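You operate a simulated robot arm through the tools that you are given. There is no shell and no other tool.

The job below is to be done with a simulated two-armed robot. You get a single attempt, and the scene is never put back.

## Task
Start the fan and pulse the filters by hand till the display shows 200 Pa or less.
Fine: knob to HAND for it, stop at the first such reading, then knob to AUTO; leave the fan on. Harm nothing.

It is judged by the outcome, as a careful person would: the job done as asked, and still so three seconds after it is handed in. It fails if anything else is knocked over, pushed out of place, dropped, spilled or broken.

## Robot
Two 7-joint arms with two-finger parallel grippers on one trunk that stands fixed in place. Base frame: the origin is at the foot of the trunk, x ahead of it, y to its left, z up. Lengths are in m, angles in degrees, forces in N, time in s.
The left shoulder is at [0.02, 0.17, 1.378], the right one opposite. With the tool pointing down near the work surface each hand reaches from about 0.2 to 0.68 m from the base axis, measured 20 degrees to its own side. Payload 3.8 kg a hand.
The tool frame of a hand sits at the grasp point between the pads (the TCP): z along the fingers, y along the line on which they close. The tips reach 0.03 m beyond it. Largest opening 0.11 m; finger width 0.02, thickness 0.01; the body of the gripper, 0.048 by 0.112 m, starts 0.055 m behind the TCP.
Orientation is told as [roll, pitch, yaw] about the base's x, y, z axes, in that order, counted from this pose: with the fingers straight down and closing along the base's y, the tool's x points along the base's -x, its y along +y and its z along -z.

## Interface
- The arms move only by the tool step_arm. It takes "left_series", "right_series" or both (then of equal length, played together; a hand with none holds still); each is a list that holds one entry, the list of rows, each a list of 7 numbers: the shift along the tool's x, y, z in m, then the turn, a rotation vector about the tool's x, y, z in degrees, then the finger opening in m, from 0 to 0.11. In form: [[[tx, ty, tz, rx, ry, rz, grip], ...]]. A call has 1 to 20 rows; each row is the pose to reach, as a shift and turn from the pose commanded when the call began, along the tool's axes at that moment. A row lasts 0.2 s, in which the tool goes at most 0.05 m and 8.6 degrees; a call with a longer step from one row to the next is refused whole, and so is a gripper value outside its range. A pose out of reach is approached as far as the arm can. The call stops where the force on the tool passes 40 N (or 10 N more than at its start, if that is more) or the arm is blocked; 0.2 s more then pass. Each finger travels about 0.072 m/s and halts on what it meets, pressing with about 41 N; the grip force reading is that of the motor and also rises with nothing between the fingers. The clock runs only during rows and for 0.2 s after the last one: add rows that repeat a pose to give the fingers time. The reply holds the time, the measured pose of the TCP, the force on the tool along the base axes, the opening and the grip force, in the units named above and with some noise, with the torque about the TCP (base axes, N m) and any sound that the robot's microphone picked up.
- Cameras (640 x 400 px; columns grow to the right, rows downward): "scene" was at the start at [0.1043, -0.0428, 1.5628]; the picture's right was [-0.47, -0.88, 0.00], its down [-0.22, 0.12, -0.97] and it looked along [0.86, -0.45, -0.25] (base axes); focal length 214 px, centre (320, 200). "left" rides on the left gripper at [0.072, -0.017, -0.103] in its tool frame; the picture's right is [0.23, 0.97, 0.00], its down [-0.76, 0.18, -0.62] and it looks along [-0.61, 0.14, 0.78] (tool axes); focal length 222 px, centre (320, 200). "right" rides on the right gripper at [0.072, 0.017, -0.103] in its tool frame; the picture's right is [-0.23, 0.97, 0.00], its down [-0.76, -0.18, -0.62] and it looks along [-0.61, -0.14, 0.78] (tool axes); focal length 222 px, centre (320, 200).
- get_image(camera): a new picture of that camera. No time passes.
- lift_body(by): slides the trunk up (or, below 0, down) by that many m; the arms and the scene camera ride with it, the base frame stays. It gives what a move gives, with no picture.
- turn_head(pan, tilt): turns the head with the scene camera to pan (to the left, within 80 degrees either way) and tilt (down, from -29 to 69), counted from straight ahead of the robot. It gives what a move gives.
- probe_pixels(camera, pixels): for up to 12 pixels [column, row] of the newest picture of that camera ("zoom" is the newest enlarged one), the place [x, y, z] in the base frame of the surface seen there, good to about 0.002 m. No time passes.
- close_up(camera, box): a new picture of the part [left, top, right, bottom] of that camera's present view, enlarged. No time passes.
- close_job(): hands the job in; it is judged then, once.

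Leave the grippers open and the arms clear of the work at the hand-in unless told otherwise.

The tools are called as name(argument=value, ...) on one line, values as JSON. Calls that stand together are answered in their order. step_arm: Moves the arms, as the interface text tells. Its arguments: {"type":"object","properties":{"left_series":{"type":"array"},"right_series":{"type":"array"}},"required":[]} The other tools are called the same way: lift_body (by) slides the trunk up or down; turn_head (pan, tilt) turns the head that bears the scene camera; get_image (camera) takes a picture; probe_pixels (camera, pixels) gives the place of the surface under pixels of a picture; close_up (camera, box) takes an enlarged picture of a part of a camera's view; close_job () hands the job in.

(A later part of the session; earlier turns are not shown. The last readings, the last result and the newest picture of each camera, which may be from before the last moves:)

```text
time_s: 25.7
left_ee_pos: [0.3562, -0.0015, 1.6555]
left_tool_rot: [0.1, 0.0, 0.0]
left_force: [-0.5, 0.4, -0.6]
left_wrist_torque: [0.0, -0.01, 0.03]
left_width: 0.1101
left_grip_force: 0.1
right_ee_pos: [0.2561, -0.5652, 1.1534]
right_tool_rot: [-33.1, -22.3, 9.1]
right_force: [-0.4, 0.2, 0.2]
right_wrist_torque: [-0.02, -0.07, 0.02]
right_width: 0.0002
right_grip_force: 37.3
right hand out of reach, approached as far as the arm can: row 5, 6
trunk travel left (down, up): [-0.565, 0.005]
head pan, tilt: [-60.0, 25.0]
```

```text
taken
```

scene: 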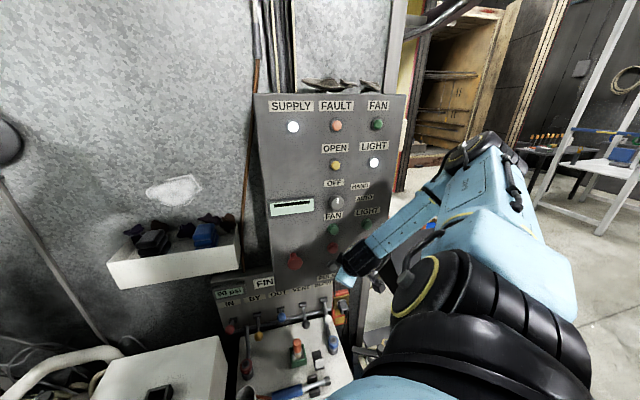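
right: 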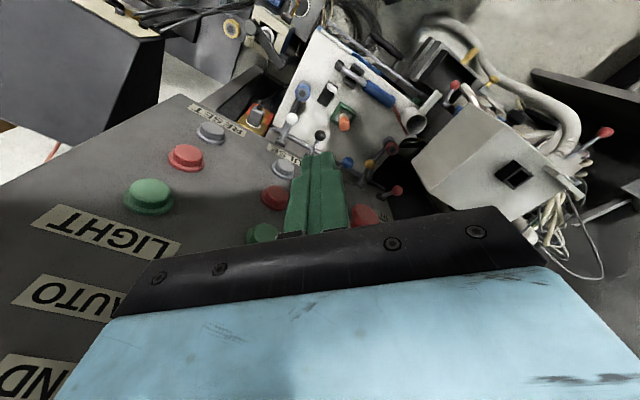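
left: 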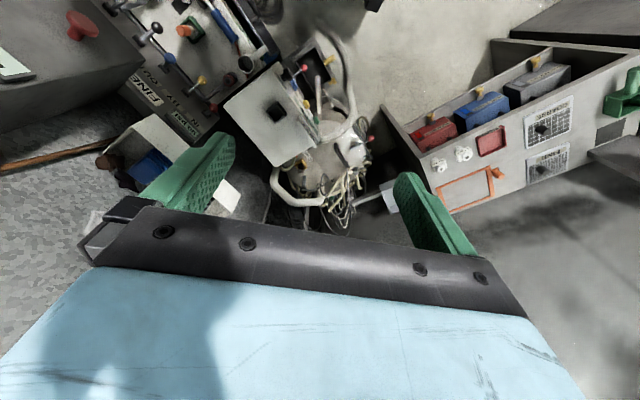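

Rows 5 and 6 hit a limit again at about 38° of tilt. I'll probe points along the forearm to learn its direction relative to the hand.

probe_pixels(camera="scene", pixels=[[395, 228], [380, 245], [430, 200], [455, 170], [505, 155], [350, 275], [375, 275], [490, 175], [520, 180], [510, 240], [430, 285]])

close_up(camera="scene", box=[300, 120, 580, 300])

```text
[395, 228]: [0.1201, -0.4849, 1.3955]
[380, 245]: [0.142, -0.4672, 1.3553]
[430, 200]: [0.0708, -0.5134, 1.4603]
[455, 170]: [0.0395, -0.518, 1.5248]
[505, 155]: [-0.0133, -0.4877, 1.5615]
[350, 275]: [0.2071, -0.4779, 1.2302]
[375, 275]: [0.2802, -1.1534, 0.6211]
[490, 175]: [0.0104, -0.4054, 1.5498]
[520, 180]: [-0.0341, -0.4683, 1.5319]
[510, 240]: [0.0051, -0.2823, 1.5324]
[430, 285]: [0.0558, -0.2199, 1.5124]
```

```text
2.22 times, centred on (440, 210) of scene
```

zoom: 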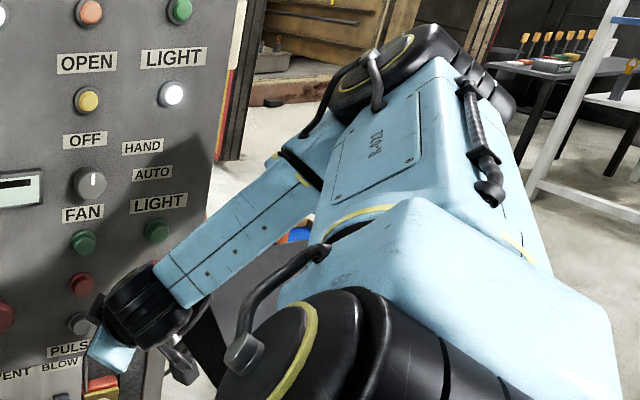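

The bend between forearm and hand is only about 39°, so the wrist roll may be what's limiting. For pressing a button the roll doesn't matter. I'll test this by rolling the hand about its own axis by -32° in place. The tips are 0.07 m from the panel.

step_arm(right_series=[[[0, 0, 0, 0, 0, -8, 0.0], [0, 0, 0, 0, 0, -16, 0.0], [0, 0, 0, 0, 0, -24, 0.0], [0, 0, 0, 0, 0, -32, 0.0]]])

```text
time_s: 26.7
left_ee_pos: [0.3562, -0.0015, 1.6557]
left_tool_rot: [0.1, 0.0, 0.0]
left_force: [0.7, 0.7, 0.0]
left_wrist_torque: [0.01, -0.01, 0.03]
left_width: 0.1098
left_grip_force: 0.0
right_ee_pos: [0.2558, -0.5674, 1.1532]
right_tool_rot: [-39.1, -3.0, 35.6]
right_force: [-0.4, 0.2, -0.4]
right_wrist_torque: [0.0, 0.0, 0.03]
right_width: 0.0
right_grip_force: 38.1
trunk travel left (down, up): [-0.565, 0.005]
head pan, tilt: [-60.0, 25.0]
```

The roll went through without a warning. Now I'll try tilting further up toward level by 28° with the TCP held in place.

step_arm(right_series=[[[0, 0, 0, 6.83, -1.5, 0, 0.0], [0, 0, 0, 13.66, -3.0, 0, 0.0], [0, 0, 0, 20.5, -4.5, 0, 0.0], [0, 0, 0, 27.3, -6.0, 0, 0.0]]])

get_image(camera="scene")

```text
time_s: 27.8
left_ee_pos: [0.3568, -0.0036, 1.656]
left_tool_rot: [0.2, 0.0, -0.1]
left_force: [-0.5, -0.2, 0.0]
left_wrist_torque: [0.0, 0.0, -0.02]
left_width: 0.1099
left_grip_force: 0.0
right_ee_pos: [0.2994, -0.5981, 1.2423]
right_tool_rot: [-53.2, -2.6, 34.2]
right_force: [-0.7, 0.9, -11.4]
right_wrist_torque: [0.11, 0.18, 0.02]
right_width: 0.0
right_grip_force: 38.0
right hand out of reach, approached as far as the arm can: row 1, 2, 3, 4
trunk travel left (down, up): [-0.565, 0.005]
head pan, tilt: [-60.0, 25.0]
stopped in row 4 (right hand): the force on the tool passed its limit at 78 N (the readings are from after the stop); the commanded pose is now the measured one
```

```text
taken
```

scene: 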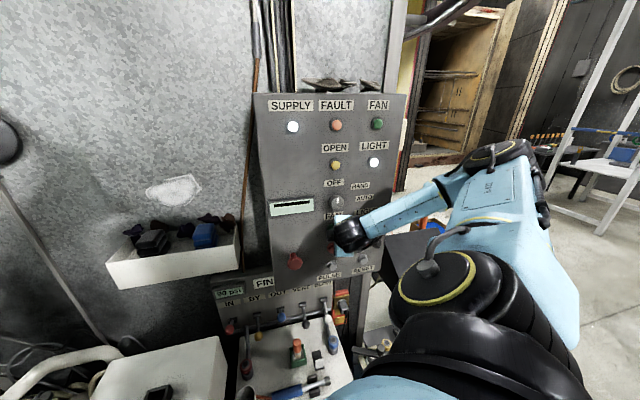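

That pushed the hand off its path again, and it stopped at 78 N with the tips near the panel between the FAN green and red buttons. About 11 N is still on it. I'll back straight off the panel by 0.04 m, then check for any harm.

step_arm(right_series=[[[0.0038, 0.0116, -0.0158, 0, 0, 0, 0.0], [0.0077, 0.0232, -0.0316, 0, 0, 0, 0.0]]])

get_image(camera="scene")

get_image(camera="right")

close_up(camera="scene", box=[240, 90, 420, 290])

```text
time_s: 28.4
left_ee_pos: [0.3572, -0.0013, 1.6543]
left_tool_rot: [0.1, 0.2, 0.0]
left_force: [0.2, 0.6, 0.3]
left_wrist_torque: [0.0, 0.0, -0.03]
left_width: 0.1097
left_grip_force: 0.1
right_ee_pos: [0.2799, -0.5728, 1.2464]
right_tool_rot: [-53.3, -2.4, 34.0]
right_force: [0.9, 0.2, -0.1]
right_wrist_torque: [-0.01, 0.0, -0.01]
right_width: 0.0
right_grip_force: 37.3
right hand out of reach, approached as far as the arm can: row 2
trunk travel left (down, up): [-0.565, 0.005]
head pan, tilt: [-60.0, 25.0]
```

```text
taken
```

scene: 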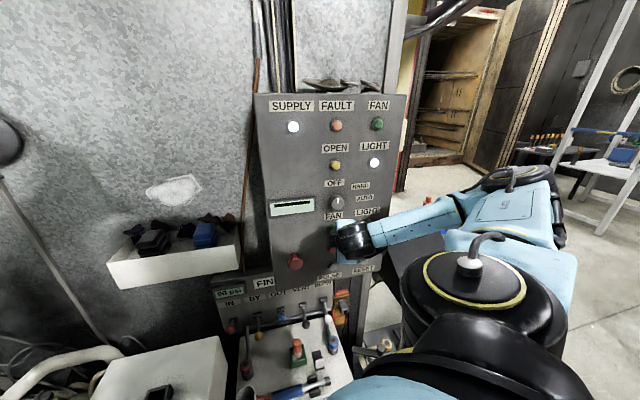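

```text
taken
```

right: 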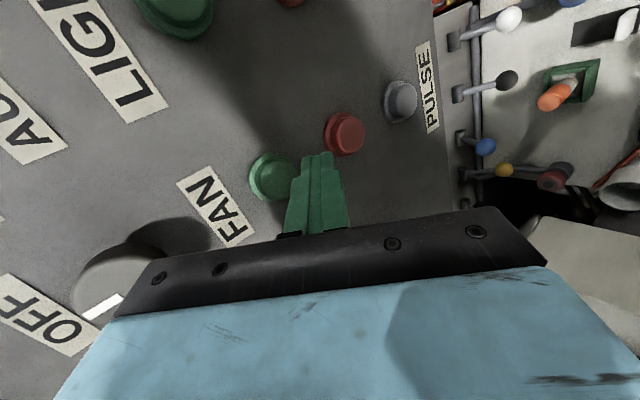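

```text
2.00 times, centred on (330, 190) of scene
```

zoom: 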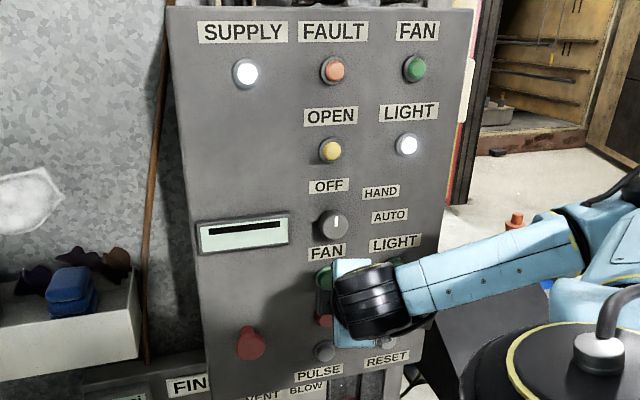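

No harm visible: the knob is at OFF and the lamps are unchanged. The hand is now about 37° below level, in front of the FAN column, and that tilt is good enough to press a button. I'll shift up by 0.023 m so the finger end lines up with the FAN green button, still short of touching.

step_arm(right_series=[[[-0.0051, -0.0089, -0.0067, 0, 0, 0, 0.0], [-0.0102, -0.0178, -0.0133, 0, 0, 0, 0.0]]])

get_image(camera="right")

close_up(camera="scene", box=[300, 180, 400, 280])

```text
time_s: 29.0
left_ee_pos: [0.3573, -0.0017, 1.6549]
left_tool_rot: [0.1, 0.1, 0.0]
left_force: [0.0, -0.3, 0.8]
left_wrist_torque: [-0.03, 0.04, -0.03]
left_width: 0.11
left_grip_force: 0.1
right_ee_pos: [0.2871, -0.567, 1.2695]
right_tool_rot: [-53.5, -2.6, 34.1]
right_force: [-0.1, 1.0, -0.3]
right_wrist_torque: [0.0, 0.02, -0.01]
right_width: 0.0
right_grip_force: 37.6
trunk travel left (down, up): [-0.565, 0.005]
head pan, tilt: [-60.0, 25.0]
```

```text
taken
```

right: 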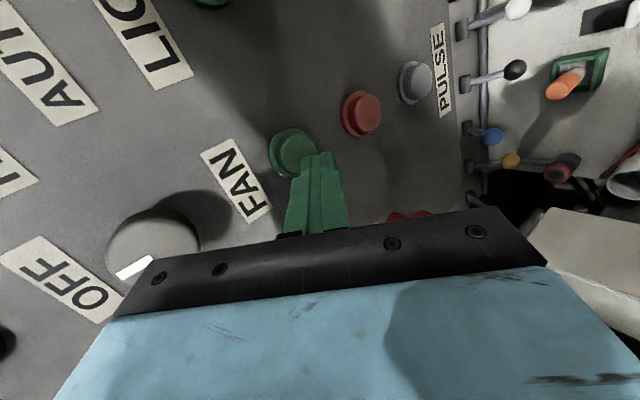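

```text
4.00 times, centred on (350, 230) of scene
```

zoom: 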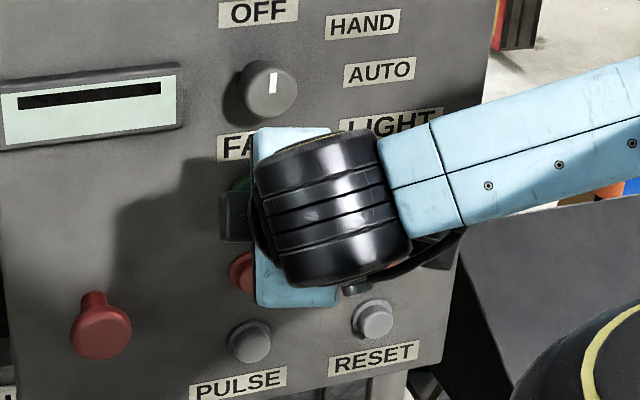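

The fingertips at (315,157) sit just in front of the green button at (293,150) in the right-hand picture. I'll probe both to get the exact offset.

probe_pixels(camera="right", pixels=[[318, 158], [303, 160], [290, 148], [300, 145], [361, 114], [416, 82], [335, 160], [255, 130], [150, 250]])

```text
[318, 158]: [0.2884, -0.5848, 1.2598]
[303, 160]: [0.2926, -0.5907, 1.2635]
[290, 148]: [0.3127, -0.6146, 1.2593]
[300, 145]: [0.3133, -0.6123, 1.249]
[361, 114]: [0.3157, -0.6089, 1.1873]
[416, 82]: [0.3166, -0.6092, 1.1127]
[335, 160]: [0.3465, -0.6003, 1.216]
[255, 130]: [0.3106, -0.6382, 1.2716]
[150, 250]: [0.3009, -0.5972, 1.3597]
```

The finger end is aligned to within about 5 mm of the FAN green button centre and about 0.02 m short of its face. I'll press straight into the panel in small steps to 0.028 m, then come back out.

step_arm(right_series=[[[-0.002, -0.0058, 0.0079, 0, 0, 0, 0.0], [-0.0039, -0.0116, 0.0159, 0, 0, 0, 0.0], [-0.0047, -0.0139, 0.019, 0, 0, 0, 0.0], [-0.0055, -0.0163, 0.0222, 0, 0, 0, 0.0], [-0.0055, -0.0163, 0.0222, 0, 0, 0, 0.0]]])

get_image(camera="scene")

get_image(camera="right")

```text
time_s: 30.2
left_ee_pos: [0.355, 0.0008, 1.6563]
left_tool_rot: [0.0, 0.1, 0.1]
left_force: [0.7, -0.1, -0.8]
left_wrist_torque: [0.0, 0.02, 0.03]
left_width: 0.11
left_grip_force: 0.1
right_ee_pos: [0.3067, -0.5848, 1.2706]
right_tool_rot: [-53.4, -2.6, 34.4]
right_force: [-8.0, 6.9, -2.0]
right_wrist_torque: [0.06, 0.09, 0.05]
right_width: 0.0001
right_grip_force: 37.9
trunk travel left (down, up): [-0.565, 0.005]
head pan, tilt: [-60.0, 25.0]
heard: click
```

```text
taken
```

scene: 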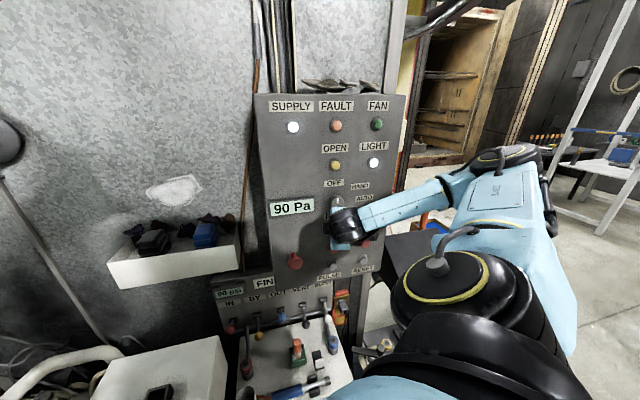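

```text
taken
```

right: 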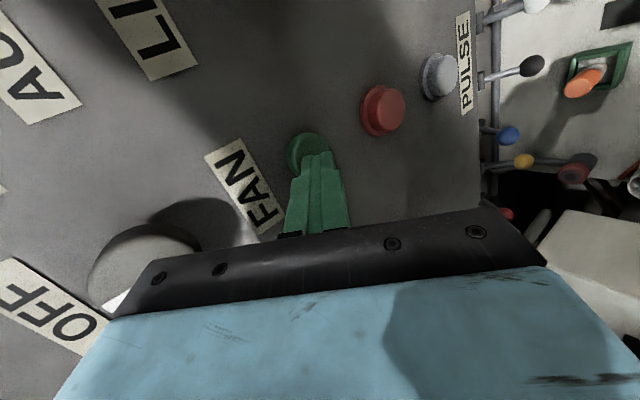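

A click was heard and the display has come alive, reading 90 Pa while the fan is only starting up. I'll release the button and back off, then wait for the reading to settle before trusting it.

step_arm(right_series=[[[0.002, 0.0058, -0.0079, 0, 0, 0, 0.0], [0.0039, 0.0116, -0.0159, 0, 0, 0, 0.0], [0.0055, 0.0163, -0.0222, 0, 0, 0, 0.0]]])

get_image(camera="scene")

```text
time_s: 31.0
left_ee_pos: [0.3586, -0.0013, 1.6559]
left_tool_rot: [0.0, 0.1, 0.0]
left_force: [0.2, 0.0, -0.6]
left_wrist_torque: [0.0, -0.02, -0.01]
left_width: 0.1102
left_grip_force: 0.1
right_ee_pos: [0.2877, -0.5675, 1.271]
right_tool_rot: [-53.5, -2.6, 34.2]
right_force: [0.3, -0.5, 1.0]
right_wrist_torque: [0.0, -0.01, 0.03]
right_width: 0.0
right_grip_force: 37.4
trunk travel left (down, up): [-0.565, 0.005]
head pan, tilt: [-60.0, 25.0]
```

```text
taken
```

scene: 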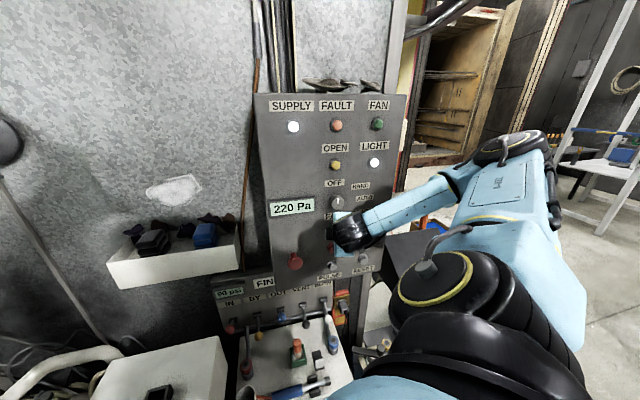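

The reading is rising through 220 Pa as the fan spins up. I'll hold still for about 4 s to let it settle.

step_arm(right_series=[[[0, 0, 0, 0, 0, 0, 0.0], [0, 0, 0, 0, 0, 0, 0.0], [0, 0, 0, 0, 0, 0, 0.0], [0, 0, 0, 0, 0, 0, 0.0], [0, 0, 0, 0, 0, 0, 0.0], [0, 0, 0, 0, 0, 0, 0.0], [0, 0, 0, 0, 0, 0, 0.0], [0, 0, 0, 0, 0, 0, 0.0], [0, 0, 0, 0, 0, 0, 0.0], [0, 0, 0, 0, 0, 0, 0.0], [0, 0, 0, 0, 0, 0, 0.0], [0, 0, 0, 0, 0, 0, 0.0], [0, 0, 0, 0, 0, 0, 0.0], [0, 0, 0, 0, 0, 0, 0.0], [0, 0, 0, 0, 0, 0, 0.0], [0, 0, 0, 0, 0, 0, 0.0], [0, 0, 0, 0, 0, 0, 0.0], [0, 0, 0, 0, 0, 0, 0.0]]])

close_up(camera="scene", box=[240, 90, 420, 290])

```text
time_s: 34.8
left_ee_pos: [0.3563, -0.0008, 1.6549]
left_tool_rot: [-0.1, 0.1, 0.0]
left_force: [0.9, -0.2, 0.4]
left_wrist_torque: [0.01, 0.01, -0.02]
left_width: 0.1101
left_grip_force: 0.1
right_ee_pos: [0.2886, -0.5667, 1.2709]
right_tool_rot: [-53.5, -2.7, 34.2]
right_force: [1.3, -0.1, -0.2]
right_wrist_torque: [-0.03, -0.01, 0.01]
right_width: 0.0001
right_grip_force: 37.2
trunk travel left (down, up): [-0.565, 0.005]
head pan, tilt: [-60.0, 25.0]
```

```text
2.00 times, centred on (330, 190) of scene
```

zoom: 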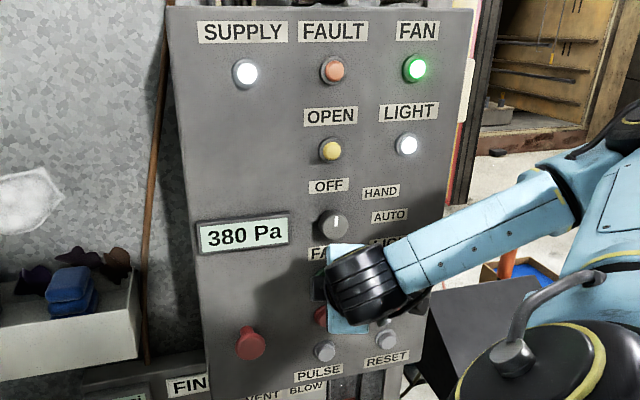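

The fan is running: the FAN lamp is lit green and the display shows 380 Pa. Next is the knob, OFF to HAND. I'll probe the labels and the knob edges to get the angles.

close_up(camera="scene", box=[300, 165, 396, 225])

```text
6.67 times, centred on (348, 195) of scene
```

zoom: 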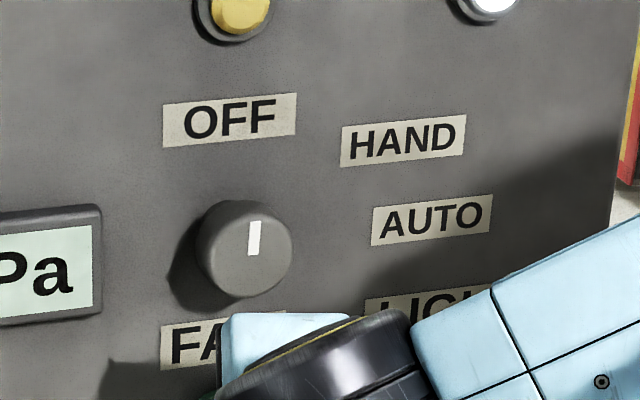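

probe_pixels(camera="zoom", pixels=[[230, 119], [403, 140], [432, 220], [251, 250], [251, 208], [251, 292], [212, 252], [288, 248], [253, 237], [255, 222], [300, 310], [330, 250]])

```text
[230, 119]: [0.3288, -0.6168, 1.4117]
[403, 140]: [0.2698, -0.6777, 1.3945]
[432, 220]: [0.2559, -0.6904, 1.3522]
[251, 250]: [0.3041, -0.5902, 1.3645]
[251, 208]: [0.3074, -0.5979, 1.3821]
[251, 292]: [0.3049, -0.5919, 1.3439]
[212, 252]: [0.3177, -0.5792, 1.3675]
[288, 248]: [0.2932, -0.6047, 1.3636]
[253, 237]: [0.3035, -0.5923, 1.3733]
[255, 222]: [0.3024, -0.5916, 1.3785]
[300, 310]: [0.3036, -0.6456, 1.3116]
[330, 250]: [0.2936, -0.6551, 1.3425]
```

Knob centre: u≈-0.205, z≈1.364, radius about 0.02, face 0.037 m off the panel. Seen from the knob, HAND is about 60–70° clockwise from OFF and AUTO about 97°. Before choosing a hand orientation for gripping it, I'll measure the forearm direction again.

get_image(camera="scene")

probe_pixels(camera="scene", pixels=[[365, 225], [385, 215], [410, 205], [435, 193], [460, 175], [500, 155], [540, 140], [350, 240], [470, 205], [515, 200], [550, 160], [470, 270]])

```text
taken
```

scene: 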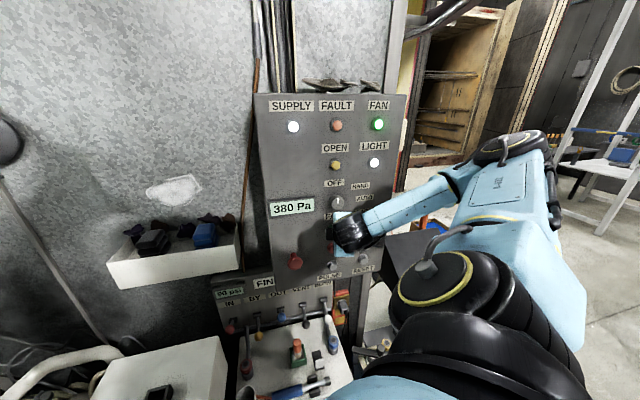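

```text
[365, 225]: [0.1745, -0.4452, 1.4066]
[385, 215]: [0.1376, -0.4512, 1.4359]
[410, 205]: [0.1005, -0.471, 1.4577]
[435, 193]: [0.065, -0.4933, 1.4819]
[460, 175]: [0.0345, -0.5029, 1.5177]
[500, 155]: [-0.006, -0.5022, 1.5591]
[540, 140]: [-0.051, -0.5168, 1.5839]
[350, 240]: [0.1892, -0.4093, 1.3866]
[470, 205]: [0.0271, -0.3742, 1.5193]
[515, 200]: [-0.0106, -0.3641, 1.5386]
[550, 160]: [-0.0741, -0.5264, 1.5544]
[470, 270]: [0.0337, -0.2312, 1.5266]
```

The wrist geometry makes it clear what's limiting. The elbow can't fold further when the hand is level with the shoulder, and the wrist can't go straight when the forearm points down. With the trunk lowered so that the hand is above the shoulder, a level hand should work for the knob. First I'll return to tool-down, clear of the panel, at (0.23,-0.50,1.35).

step_arm(right_series=[[[0.001, -0.0017, -0.0169, -7.66, -0.36, -1.61, 0.0], [0.002, -0.0033, -0.0338, -15.31, -0.71, -3.23, 0.0], [0.003, -0.005, -0.0507, -22.97, -1.07, -4.84, 0.0], [0.004, -0.0067, -0.0677, -30.63, -1.43, -6.46, 0.0], [0.005, -0.0084, -0.0846, -38.29, -1.79, -8.07, 0.0], [0.006, -0.01, -0.1015, -45.94, -2.14, -9.69, 0.0], [0.007, -0.0117, -0.1184, -53.6, -2.5, -11.3, 0.0]]])

turn_head(pan=-20, tilt=40)

get_image(camera="scene")

```text
time_s: 36.4
left_ee_pos: [0.3594, -0.0007, 1.6547]
left_tool_rot: [0.0, 0.0, 0.2]
left_force: [0.8, -0.1, 0.0]
left_wrist_torque: [-0.02, 0.02, 0.03]
left_width: 0.1101
left_grip_force: 0.0
right_ee_pos: [0.2009, -0.4228, 1.212]
right_tool_rot: [-1.1, 0.2, 44.8]
right_force: [-0.1, -0.4, -0.7]
right_wrist_torque: [-0.02, 0.03, -0.02]
right_width: 0.0003
right_grip_force: 37.7
right hand out of reach, approached as far as the arm can: row 4, 5, 6, 7
trunk travel left (down, up): [-0.565, 0.005]
head pan, tilt: [-60.0, 25.0]
```

```text
time_s: 37.5
left_ee_pos: [0.3569, -0.0019, 1.6554]
left_tool_rot: [0.1, 0.2, 0.0]
left_force: [-0.6, -0.5, 0.2]
left_wrist_torque: [-0.04, 0.03, -0.03]
left_width: 0.11
left_grip_force: 0.0
right_ee_pos: [0.1993, -0.423, 1.2132]
right_tool_rot: [-1.3, 0.0, 44.9]
right_force: [-0.1, -0.2, 0.3]
right_wrist_torque: [0.01, 0.02, 0.0]
right_width: 0.0
right_grip_force: 37.8
trunk travel left (down, up): [-0.565, 0.005]
head pan, tilt: [-20.0, 40.0]
```

```text
taken
```

scene: 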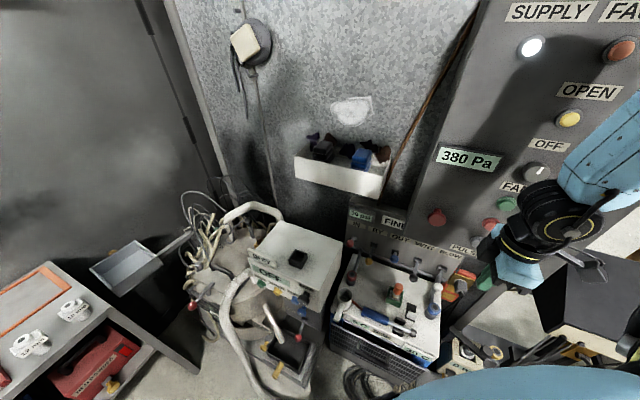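

The orientation is tool-down again, but in this roll (yaw 45°) it ended lower than asked, at (0.20,-0.42,1.21). It's free of contact. Lowering the trunk would let the hand work above the shoulder, so I need to know how tall the things under both arms are. I'll probe the white box, the hose, the bench items and the tray.

probe_pixels(camera="scene", pixels=[[300, 235], [270, 262], [250, 208], [338, 160], [380, 190], [395, 290], [437, 290], [225, 150], [60, 270], [275, 318], [440, 230], [300, 335]])

turn_head(pan=40, tilt=40)

get_image(camera="scene")

```text
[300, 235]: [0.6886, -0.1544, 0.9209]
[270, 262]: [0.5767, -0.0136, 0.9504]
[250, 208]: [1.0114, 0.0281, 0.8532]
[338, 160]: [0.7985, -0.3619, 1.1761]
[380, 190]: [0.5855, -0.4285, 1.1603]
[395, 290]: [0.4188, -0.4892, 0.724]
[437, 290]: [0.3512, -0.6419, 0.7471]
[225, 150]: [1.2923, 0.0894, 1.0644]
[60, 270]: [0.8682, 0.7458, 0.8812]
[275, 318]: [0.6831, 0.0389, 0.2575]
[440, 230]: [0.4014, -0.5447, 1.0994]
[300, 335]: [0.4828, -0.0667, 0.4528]
```

```text
time_s: 38.8
left_ee_pos: [0.357, -0.0013, 1.6556]
left_tool_rot: [-0.1, 0.1, -0.1]
left_force: [0.7, -0.7, 0.3]
left_wrist_torque: [0.02, -0.01, 0.01]
left_width: 0.11
left_grip_force: 0.0
right_ee_pos: [0.1991, -0.4237, 1.2135]
right_tool_rot: [-1.4, 0.2, 44.9]
right_force: [0.9, -0.5, 0.8]
right_wrist_torque: [0.0, 0.02, -0.01]
right_width: 0.0
right_grip_force: 38.0
trunk travel left (down, up): [-0.565, 0.005]
head pan, tilt: [40.0, 40.0]
```

```text
taken
```

scene: 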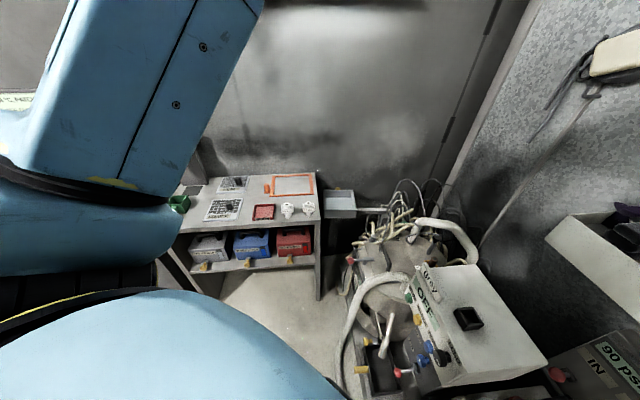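

Everything under the left hand is below z 0.95 and further out, so lowering the trunk later is safe. First I'll bring the right hand out and up to a comfortable tool-down pose with the original roll (yaw 0), in front of the panel.

step_arm(right_series=[[[0.0019, -0.0113, -0.0145, 0, 0, 7.5, 0.0], [0.0038, -0.0226, -0.029, 0, 0, 15, 0.0], [0.0057, -0.034, -0.0435, 0, 0, 22.5, 0.0], [0.0075, -0.0453, -0.058, 0, 0, 30, 0.0], [0.0094, -0.0566, -0.0725, 0, 0, 37.5, 0.0], [0.0113, -0.0679, -0.087, 0, 0, 45, 0.0]]])

turn_head(pan=-65, tilt=20)

get_image(camera="scene")

```text
time_s: 40.1
left_ee_pos: [0.3568, -0.0035, 1.6554]
left_tool_rot: [0.1, 0.0, 0.0]
left_force: [-0.1, 0.2, -0.4]
left_wrist_torque: [0.04, 0.04, 0.0]
left_width: 0.1101
left_grip_force: 0.1
right_ee_pos: [0.2375, -0.482, 1.2997]
right_tool_rot: [0.0, 0.1, -0.1]
right_force: [-0.1, -0.7, -0.7]
right_wrist_torque: [0.04, 0.02, 0.0]
right_width: 0.0
right_grip_force: 38.2
right hand out of reach, approached as far as the arm can: row 1, 2, 3
trunk travel left (down, up): [-0.565, 0.005]
head pan, tilt: [40.0, 40.0]
```

```text
time_s: 42.0
left_ee_pos: [0.3574, -0.0007, 1.6543]
left_tool_rot: [0.0, 0.2, 0.0]
left_force: [-0.7, 0.1, -0.1]
left_wrist_torque: [0.02, 0.01, 0.03]
left_width: 0.1099
left_grip_force: 0.0
right_ee_pos: [0.2385, -0.4795, 1.3005]
right_tool_rot: [-0.2, 0.2, 0.1]
right_force: [-0.5, -0.1, -0.9]
right_wrist_torque: [0.03, 0.02, 0.05]
right_width: 0.0001
right_grip_force: 37.8
trunk travel left (down, up): [-0.565, 0.005]
head pan, tilt: [-65.0, 20.0]
```

```text
taken
```

scene: 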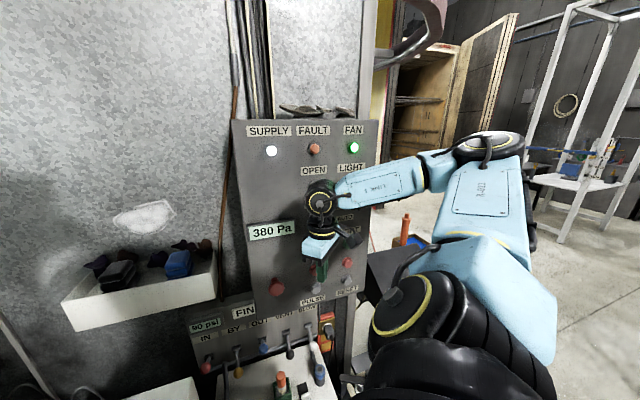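

That landed exactly at yaw 0 in a comfortable posture. The display still holds 380 Pa. Next I'll raise the hand relative to the shoulder to about (0.25,-0.40,1.60).

step_arm(right_series=[[[-0.0016, 0.0114, -0.0429, 0, 0, 0, 0.0], [-0.0033, 0.0229, -0.0857, 0, 0, 0, 0.0], [-0.0049, 0.0343, -0.1286, 0, 0, 0, 0.0], [-0.0066, 0.0457, -0.1714, 0, 0, 0, 0.0], [-0.0082, 0.0571, -0.2143, 0, 0, 0, 0.0], [-0.0099, 0.0686, -0.2571, 0, 0, 0, 0.0], [-0.0115, 0.08, -0.3, 0, 0, 0, 0.0]]])

```text
time_s: 43.6
left_ee_pos: [0.3565, -0.0004, 1.6552]
left_tool_rot: [-0.1, 0.0, 0.0]
left_force: [0.5, 0.5, -0.6]
left_wrist_torque: [-0.03, 0.0, -0.02]
left_width: 0.11
left_grip_force: 0.2
right_ee_pos: [0.2492, -0.4, 1.6008]
right_tool_rot: [-0.1, 0.2, 0.1]
right_force: [0.2, 0.0, 0.0]
right_wrist_torque: [-0.04, 0.03, -0.01]
right_width: 0.0
right_grip_force: 37.6
trunk travel left (down, up): [-0.565, 0.005]
head pan, tilt: [-65.0, 20.0]
```

The hand is high and free, at (0.249,-0.400,1.601). I'll lower the trunk in two stages, the first by 0.25 m, then look.

lift_body(by=-0.25)

get_image(camera="scene")

get_image(camera="left")

```text
time_s: 46.1
left_ee_pos: [0.3572, -0.0025, 1.4064]
left_tool_rot: [-0.1, 0.1, -0.1]
left_force: [0.0, -0.1, -0.5]
left_wrist_torque: [-0.02, -0.03, -0.03]
left_width: 0.1101
left_grip_force: 0.1
right_ee_pos: [0.2499, -0.4004, 1.3511]
right_tool_rot: [-0.1, 0.0, 0.1]
right_force: [0.0, 0.0, -0.7]
right_wrist_torque: [0.0, 0.01, 0.01]
right_width: 0.0
right_grip_force: 37.7
trunk travel left (down, up): [-0.315, 0.255]
head pan, tilt: [-65.0, 20.0]
```

```text
taken
```

scene: 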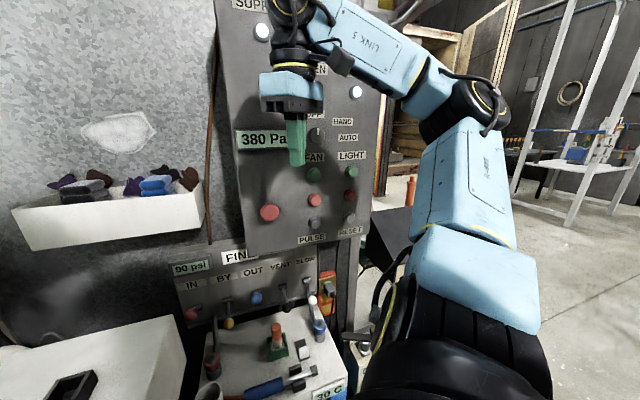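

```text
taken
```

left: 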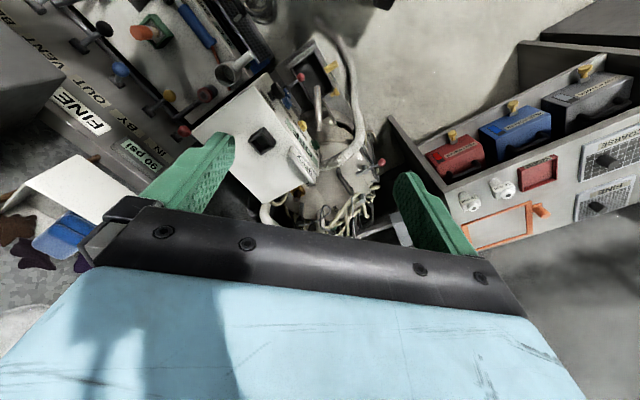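

All clear on both sides. Lowering another 0.20 m.

lift_body(by=-0.2)

get_image(camera="scene")

```text
time_s: 48.3
left_ee_pos: [0.3578, 0.0004, 1.2052]
left_tool_rot: [0.0, 0.0, 0.1]
left_force: [0.1, -0.7, 0.1]
left_wrist_torque: [-0.01, 0.0, 0.02]
left_width: 0.1101
left_grip_force: 0.0
right_ee_pos: [0.2511, -0.4002, 1.1518]
right_tool_rot: [-0.1, 0.0, 0.1]
right_force: [-0.2, 0.0, 0.3]
right_wrist_torque: [0.01, -0.01, 0.01]
right_width: 0.0
right_grip_force: 38.1
trunk travel left (down, up): [-0.115, 0.455]
head pan, tilt: [-65.0, 20.0]
```

```text
taken
```

scene: 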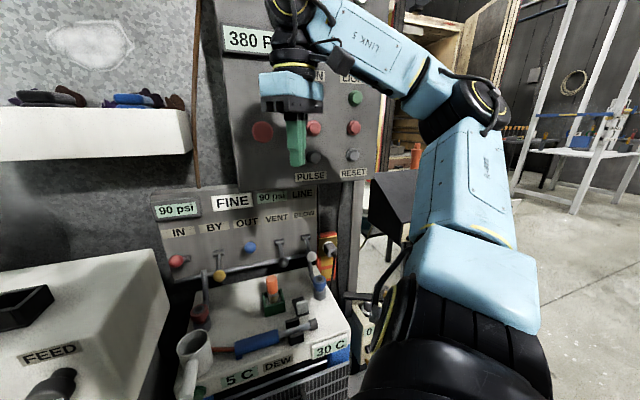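

The hand now hangs just in front of the lower half of the panel, with its wrist well above the shoulder. I'll tilt it up toward the panel in steps, first by 22° while rising slightly, and watch for reach warnings.

step_arm(right_series=[[[0, -0.0117, -0.0167, 5.28, -5.325, 0, 0.0], [0, -0.0233, -0.0333, 10.56, -10.65, 0, 0.0], [0, -0.035, -0.05, 15.84, -15.98, 0, 0.0]]])

```text
time_s: 49.1
left_ee_pos: [0.3575, -0.0011, 1.2057]
left_tool_rot: [0.0, 0.0, 0.0]
left_force: [-0.4, 0.9, 0.5]
left_wrist_torque: [-0.01, 0.01, -0.01]
left_width: 0.1102
left_grip_force: 0.0
right_ee_pos: [0.2505, -0.4363, 1.2021]
right_tool_rot: [-16.4, -15.7, 2.2]
right_force: [-0.6, 0.2, 0.9]
right_wrist_torque: [0.03, 0.03, -0.03]
right_width: 0.0
right_grip_force: 37.3
trunk travel left (down, up): [-0.115, 0.455]
head pan, tilt: [-65.0, 20.0]
```

No warning this time. I'll continue with another 22°, to 45°.

step_arm(right_series=[[[-0.0041, -0.0157, -0.0123, 5.28, -5.325, 0, 0.0], [-0.0082, -0.0315, -0.0245, 10.56, -10.65, 0, 0.0], [-0.0123, -0.0472, -0.0368, 15.84, -15.98, 0, 0.0]]])

```text
time_s: 49.9
left_ee_pos: [0.357, -0.0015, 1.2042]
left_tool_rot: [0.0, 0.2, 0.0]
left_force: [0.5, 0.1, -0.6]
left_wrist_torque: [0.0, 0.0, 0.04]
left_width: 0.11
left_grip_force: 0.0
right_ee_pos: [0.2507, -0.47, 1.2517]
right_tool_rot: [-35.3, -29.9, 9.9]
right_force: [-0.2, 0.5, -0.3]
right_wrist_torque: [-0.01, -0.03, 0.01]
right_width: 0.0
right_grip_force: 37.6
trunk travel left (down, up): [-0.115, 0.455]
head pan, tilt: [-65.0, 20.0]
```

45° is reached cleanly. Next to 67°, with the TCP about 0.13 m off the panel.

step_arm(right_series=[[[-0.0086, -0.0165, -0.0058, 5.28, -5.325, 0, 0.0], [-0.0172, -0.0331, -0.0117, 10.56, -10.65, 0, 0.0], [-0.0258, -0.0496, -0.0175, 15.84, -15.98, 0, 0.0]]])

```text
time_s: 50.7
left_ee_pos: [0.3569, -0.0009, 1.2058]
left_tool_rot: [0.0, 0.2, 0.0]
left_force: [-0.5, -0.4, -0.2]
left_wrist_torque: [0.01, -0.02, -0.02]
left_width: 0.11
left_grip_force: 0.1
right_ee_pos: [0.2566, -0.5005, 1.3028]
right_tool_rot: [-59.7, -41.0, 24.4]
right_force: [-0.1, -0.5, 0.3]
right_wrist_torque: [0.01, -0.02, 0.03]
right_width: 0.0
right_grip_force: 37.7
trunk travel left (down, up): [-0.115, 0.455]
head pan, tilt: [-65.0, 20.0]
```

67° reached with no trouble. Now the last 22° to level, in front of the knob with the TCP 0.12 m off the panel, and I'll open the fingers to 0.07 m for the 0.04 m knob.

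step_arm(right_series=[[[-0.0075, -0.0218, -0.0032, 5.28, -5.325, 0, 0.02], [-0.015, -0.0435, -0.0065, 10.56, -10.65, 0, 0.045], [-0.0225, -0.0653, -0.0097, 15.84, -15.98, 0, 0.07], [-0.0225, -0.0653, -0.0097, 15.84, -15.98, 0, 0.07], [-0.0225, -0.0653, -0.0097, 15.84, -15.98, 0, 0.07]]])

turn_head(pan=-50, tilt=0)

get_image(camera="scene")

get_image(camera="right")

```text
time_s: 51.9
left_ee_pos: [0.358, -0.0008, 1.2056]
left_tool_rot: [0.0, 0.1, 0.0]
left_force: [-0.7, -0.6, -0.5]
left_wrist_torque: [-0.01, 0.02, -0.02]
left_width: 0.1099
left_grip_force: 0.1
right_ee_pos: [0.2459, -0.5327, 1.3625]
right_tool_rot: [-90.0, -45.0, 45.3]
right_force: [0.0, 0.2, 0.1]
right_wrist_torque: [-0.01, -0.01, 0.02]
right_width: 0.07
right_grip_force: 0.0
trunk travel left (down, up): [-0.115, 0.455]
head pan, tilt: [-65.0, 20.0]
```

```text
time_s: 52.8
left_ee_pos: [0.3565, -0.001, 1.2064]
left_tool_rot: [0.0, 0.1, 0.0]
left_force: [0.1, -0.3, -0.6]
left_wrist_torque: [0.03, -0.02, -0.01]
left_width: 0.1101
left_grip_force: 0.0
right_ee_pos: [0.246, -0.5317, 1.3617]
right_tool_rot: [-89.9, -45.2, 45.3]
right_force: [0.2, -0.4, -0.2]
right_wrist_torque: [-0.03, -0.03, -0.03]
right_width: 0.0701
right_grip_force: 0.0
trunk travel left (down, up): [-0.115, 0.455]
head pan, tilt: [-50.0, 0.0]
```

```text
taken
```

scene: 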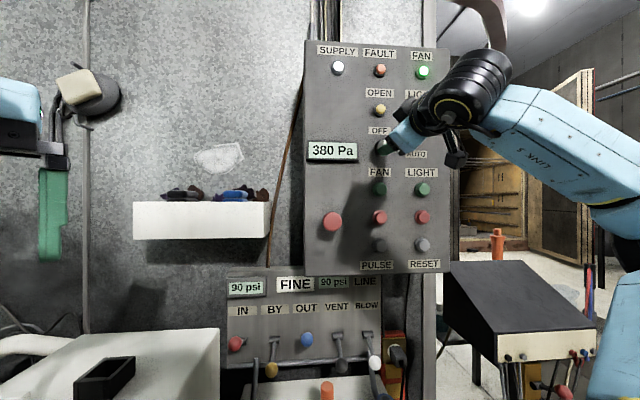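

```text
taken
```

right: 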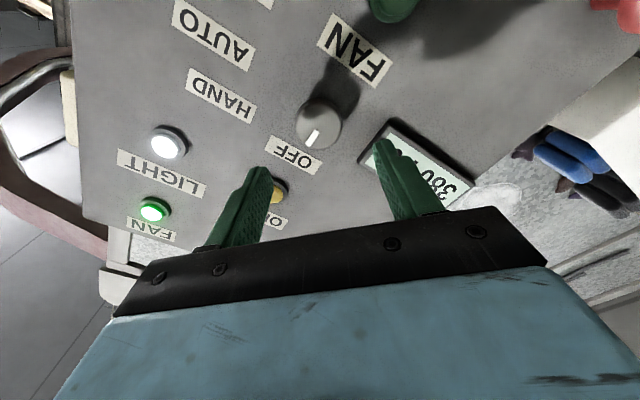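

The hand is now exactly level in front of the knob with open fingers, and the display still shows 380 Pa. Before gripping, I'll test in free air how far the hand can roll clockwise, by +56° about its own axis, since that's the turn the knob needs.

step_arm(right_series=[[[0, 0, 0, 0, 0, 8, 0.07], [0, 0, 0, 0, 0, 16, 0.07], [0, 0, 0, 0, 0, 24, 0.07], [0, 0, 0, 0, 0, 32, 0.07], [0, 0, 0, 0, 0, 40, 0.07], [0, 0, 0, 0, 0, 48, 0.07], [0, 0, 0, 0, 0, 56, 0.07]]])

get_image(camera="right")

```text
time_s: 54.4
left_ee_pos: [0.3577, -0.0023, 1.2055]
left_tool_rot: [0.0, 0.2, 0.0]
left_force: [0.1, 0.1, 0.4]
left_wrist_torque: [0.01, -0.04, -0.03]
left_width: 0.1102
left_grip_force: 0.0
right_ee_pos: [0.2462, -0.5326, 1.3623]
right_tool_rot: [89.8, -78.7, -134.5]
right_force: [-0.4, -0.5, 0.7]
right_wrist_torque: [0.0, -0.01, 0.0]
right_width: 0.0694
right_grip_force: 0.0
trunk travel left (down, up): [-0.115, 0.455]
head pan, tilt: [-50.0, 0.0]
```

```text
taken
```

right: 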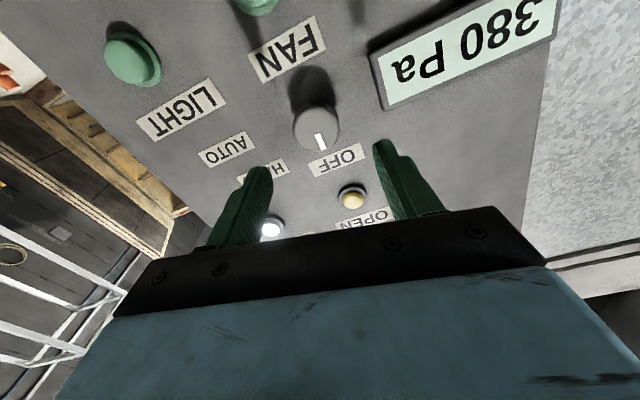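

A roll of +56° is fine with no warning. I'll roll back to the starting angle and move in 0.04 m along the tool axis, stopping about 0.01 m short of the knob face, to check alignment.

step_arm(right_series=[[[0, 0, 0, 0, 0, -8, 0.07], [0, 0, 0, 0, 0, -16, 0.07], [0, 0, 0, 0, 0, -24, 0.07], [0, 0, 0, 0, 0, -32, 0.07], [0, 0, 0, 0, 0, -40, 0.07], [0, 0, 0, 0, 0, -48, 0.07], [0, 0, 0, 0, 0, -56, 0.07], [0, 0, 0.02, 0, 0, -56, 0.07], [0, 0, 0.04, 0, 0, -56, 0.07]]])

get_image(camera="right")

get_image(camera="scene")

```text
time_s: 56.4
left_ee_pos: [0.3574, -0.0002, 1.2049]
left_tool_rot: [0.0, 0.1, 0.0]
left_force: [-0.4, 0.2, -0.2]
left_wrist_torque: [0.0, 0.02, 0.01]
left_width: 0.1099
left_grip_force: 0.1
right_ee_pos: [0.2747, -0.56, 1.3619]
right_tool_rot: [-89.9, -45.0, 45.2]
right_force: [0.3, -0.6, -0.1]
right_wrist_torque: [-0.03, 0.0, 0.01]
right_width: 0.0699
right_grip_force: 0.0
trunk travel left (down, up): [-0.115, 0.455]
head pan, tilt: [-50.0, 0.0]
```

```text
taken
```

right: 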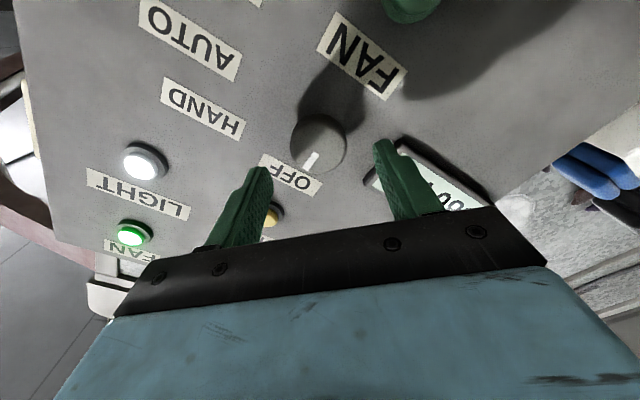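

```text
taken
```

scene: 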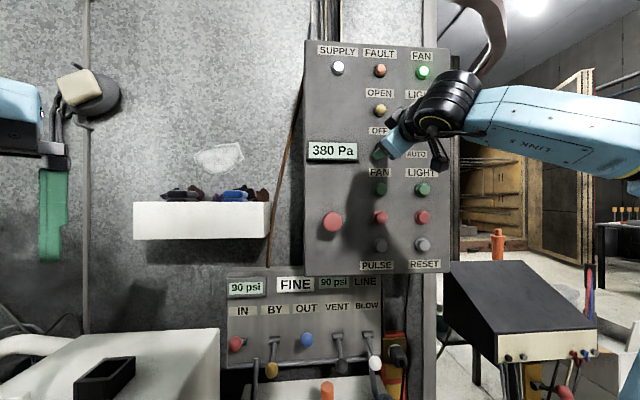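

The fingers straddle the knob at (320,143) in the hand picture. I'll probe the knob face and its rim to refine the centring.

probe_pixels(camera="right", pixels=[[317, 145], [295, 150], [343, 140], [312, 120], [322, 168], [310, 160], [306, 168], [255, 172], [386, 142], [400, 60], [250, 90]])

```text
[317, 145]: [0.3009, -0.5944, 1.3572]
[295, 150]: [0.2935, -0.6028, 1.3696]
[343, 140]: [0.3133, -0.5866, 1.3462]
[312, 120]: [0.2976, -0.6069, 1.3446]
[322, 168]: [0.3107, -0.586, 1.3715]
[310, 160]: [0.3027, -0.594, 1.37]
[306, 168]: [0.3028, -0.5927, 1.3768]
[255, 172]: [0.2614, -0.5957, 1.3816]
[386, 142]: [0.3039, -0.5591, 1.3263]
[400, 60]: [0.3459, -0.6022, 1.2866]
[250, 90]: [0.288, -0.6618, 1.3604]
```

The knob centre is about 5 mm along the hand's +x from the finger centreline, so I'll shift by 4 mm. Then I'll move in 0.038 m so the tips end 0.012 m from the panel, and close gently on the knob.

step_arm(right_series=[[[0.004, 0, 0.01, 0, 0, 0, 0.07], [0.004, 0, 0.02, 0, 0, 0, 0.07], [0.004, 0, 0.03, 0, 0, 0, 0.07], [0.004, 0, 0.038, 0, 0, 0, 0.07]]])

get_image(camera="right")

```text
time_s: 57.4
left_ee_pos: [0.3572, -0.0014, 1.2051]
left_tool_rot: [-0.1, 0.0, 0.0]
left_force: [-0.6, -0.2, 0.1]
left_wrist_torque: [-0.06, 0.05, 0.04]
left_width: 0.1098
left_grip_force: 0.0
right_ee_pos: [0.2998, -0.5891, 1.3596]
right_tool_rot: [-89.9, -45.1, 45.2]
right_force: [0.9, -0.7, -0.1]
right_wrist_torque: [0.0, 0.01, 0.0]
right_width: 0.0699
right_grip_force: 0.0
trunk travel left (down, up): [-0.115, 0.455]
head pan, tilt: [-50.0, 0.0]
```

```text
taken
```

right: 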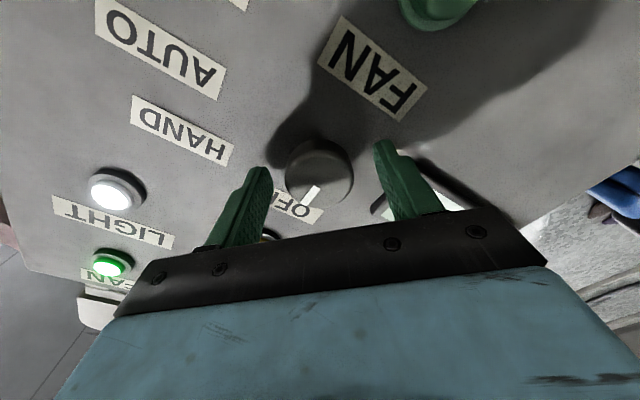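

The knob sits between the fingers with no force. Closing on it now.

step_arm(right_series=[[[0, 0, 0, 0, 0, 0, 0.05], [0, 0, 0, 0, 0, 0, 0.035], [0, 0, 0, 0, 0, 0, 0.03], [0, 0, 0, 0, 0, 0, 0.03]]])

get_image(camera="right")

```text
time_s: 58.4
left_ee_pos: [0.3573, -0.001, 1.2047]
left_tool_rot: [0.0, 0.2, 0.0]
left_force: [-0.7, 0.4, -0.7]
left_wrist_torque: [0.02, 0.02, 0.03]
left_width: 0.1101
left_grip_force: 0.1
right_ee_pos: [0.2995, -0.5893, 1.3603]
right_tool_rot: [-90.0, -45.2, 45.3]
right_force: [2.0, -2.7, 6.0]
right_wrist_torque: [0.03, 0.02, -0.15]
right_width: 0.0412
right_grip_force: 45.2
trunk travel left (down, up): [-0.115, 0.455]
head pan, tilt: [-50.0, 0.0]
```

```text
taken
```

right: 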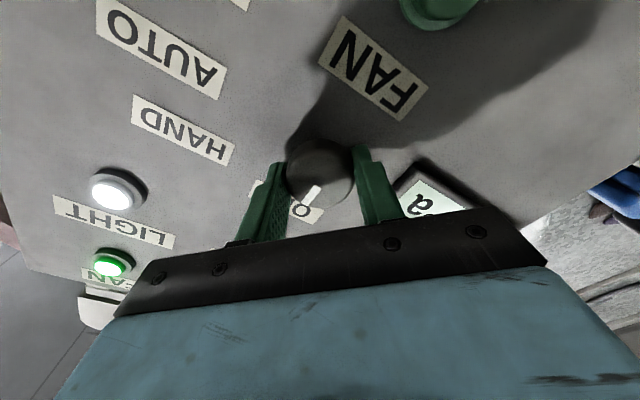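

The knob is gripped at 0.041 m width. I'll turn clockwise (positive about the tool axis) by 24° first, watching force and listening for a click.

step_arm(right_series=[[[0, 0, 0, 0, 0, 6, 0.03], [0, 0, 0, 0, 0, 12, 0.03], [0, 0, 0, 0, 0, 18, 0.03], [0, 0, 0, 0, 0, 24, 0.03]]])

get_image(camera="right")

close_up(camera="scene", box=[300, 100, 460, 200])

```text
time_s: 59.4
left_ee_pos: [0.3583, -0.0014, 1.2048]
left_tool_rot: [0.0, 0.2, -0.1]
left_force: [-0.4, -0.2, -0.5]
left_wrist_torque: [0.02, 0.01, 0.0]
left_width: 0.1099
left_grip_force: 0.0
right_ee_pos: [0.3009, -0.5894, 1.36]
right_tool_rot: [-90.3, -69.2, 45.5]
right_force: [10.2, -12.3, 17.6]
right_wrist_torque: [-0.37, -0.28, 0.03]
right_width: 0.0411
right_grip_force: 44.5
trunk travel left (down, up): [-0.115, 0.455]
head pan, tilt: [-50.0, 0.0]
```

```text
taken
```

right: 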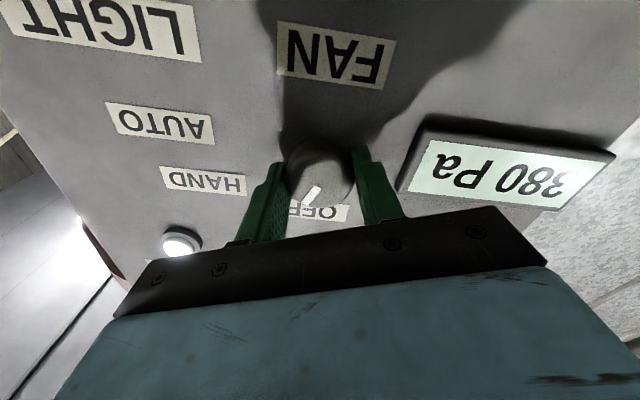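

```text
4.00 times, centred on (380, 150) of scene
```

zoom: 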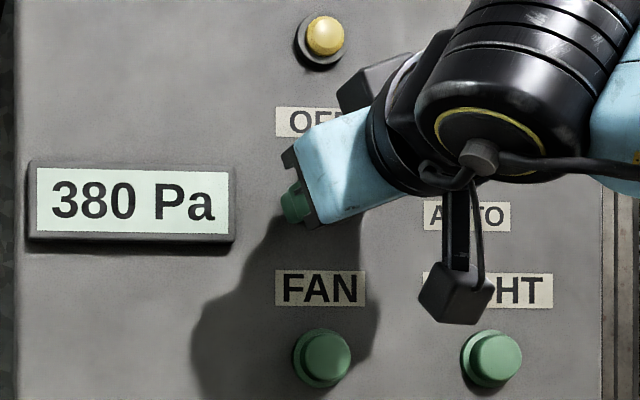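

The knob turned with the hand (24°), with moderate side force, mainly upward at 17 N. I'll ease the hand up by 2 mm and continue another 24°.

step_arm(right_series=[[[-0.0019, -0.0007, 0.001, 0, 0, 6, 0.03], [-0.0019, -0.0007, 0.001, 0, 0, 12, 0.03], [-0.0019, -0.0007, 0.001, 0, 0, 18, 0.03], [-0.0019, -0.0007, 0.001, 0, 0, 22, 0.03]]])

get_image(camera="right")

```text
time_s: 60.4
left_ee_pos: [0.3576, -0.0006, 1.2055]
left_tool_rot: [0.0, -0.1, 0.0]
left_force: [-0.1, 1.4, 0.0]
left_wrist_torque: [-0.01, 0.01, -0.01]
left_width: 0.1099
left_grip_force: 0.1
right_ee_pos: [0.2997, -0.5897, 1.3605]
right_tool_rot: [77.8, -88.8, -122.5]
right_force: [-5.1, 2.1, -9.4]
right_wrist_torque: [-0.13, -0.08, 0.29]
right_width: 0.0412
right_grip_force: 44.8
trunk travel left (down, up): [-0.115, 0.455]
head pan, tilt: [-50.0, 0.0]
```

```text
taken
```

right: 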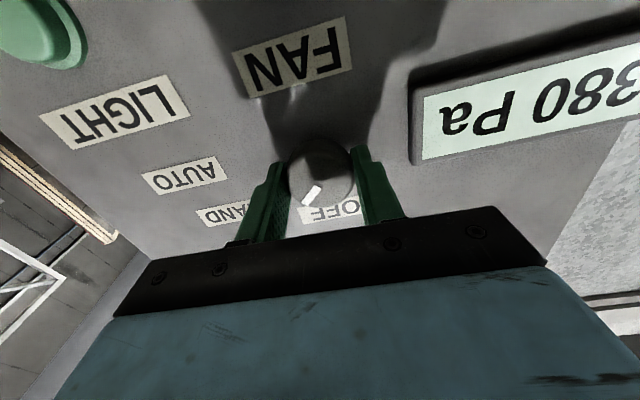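

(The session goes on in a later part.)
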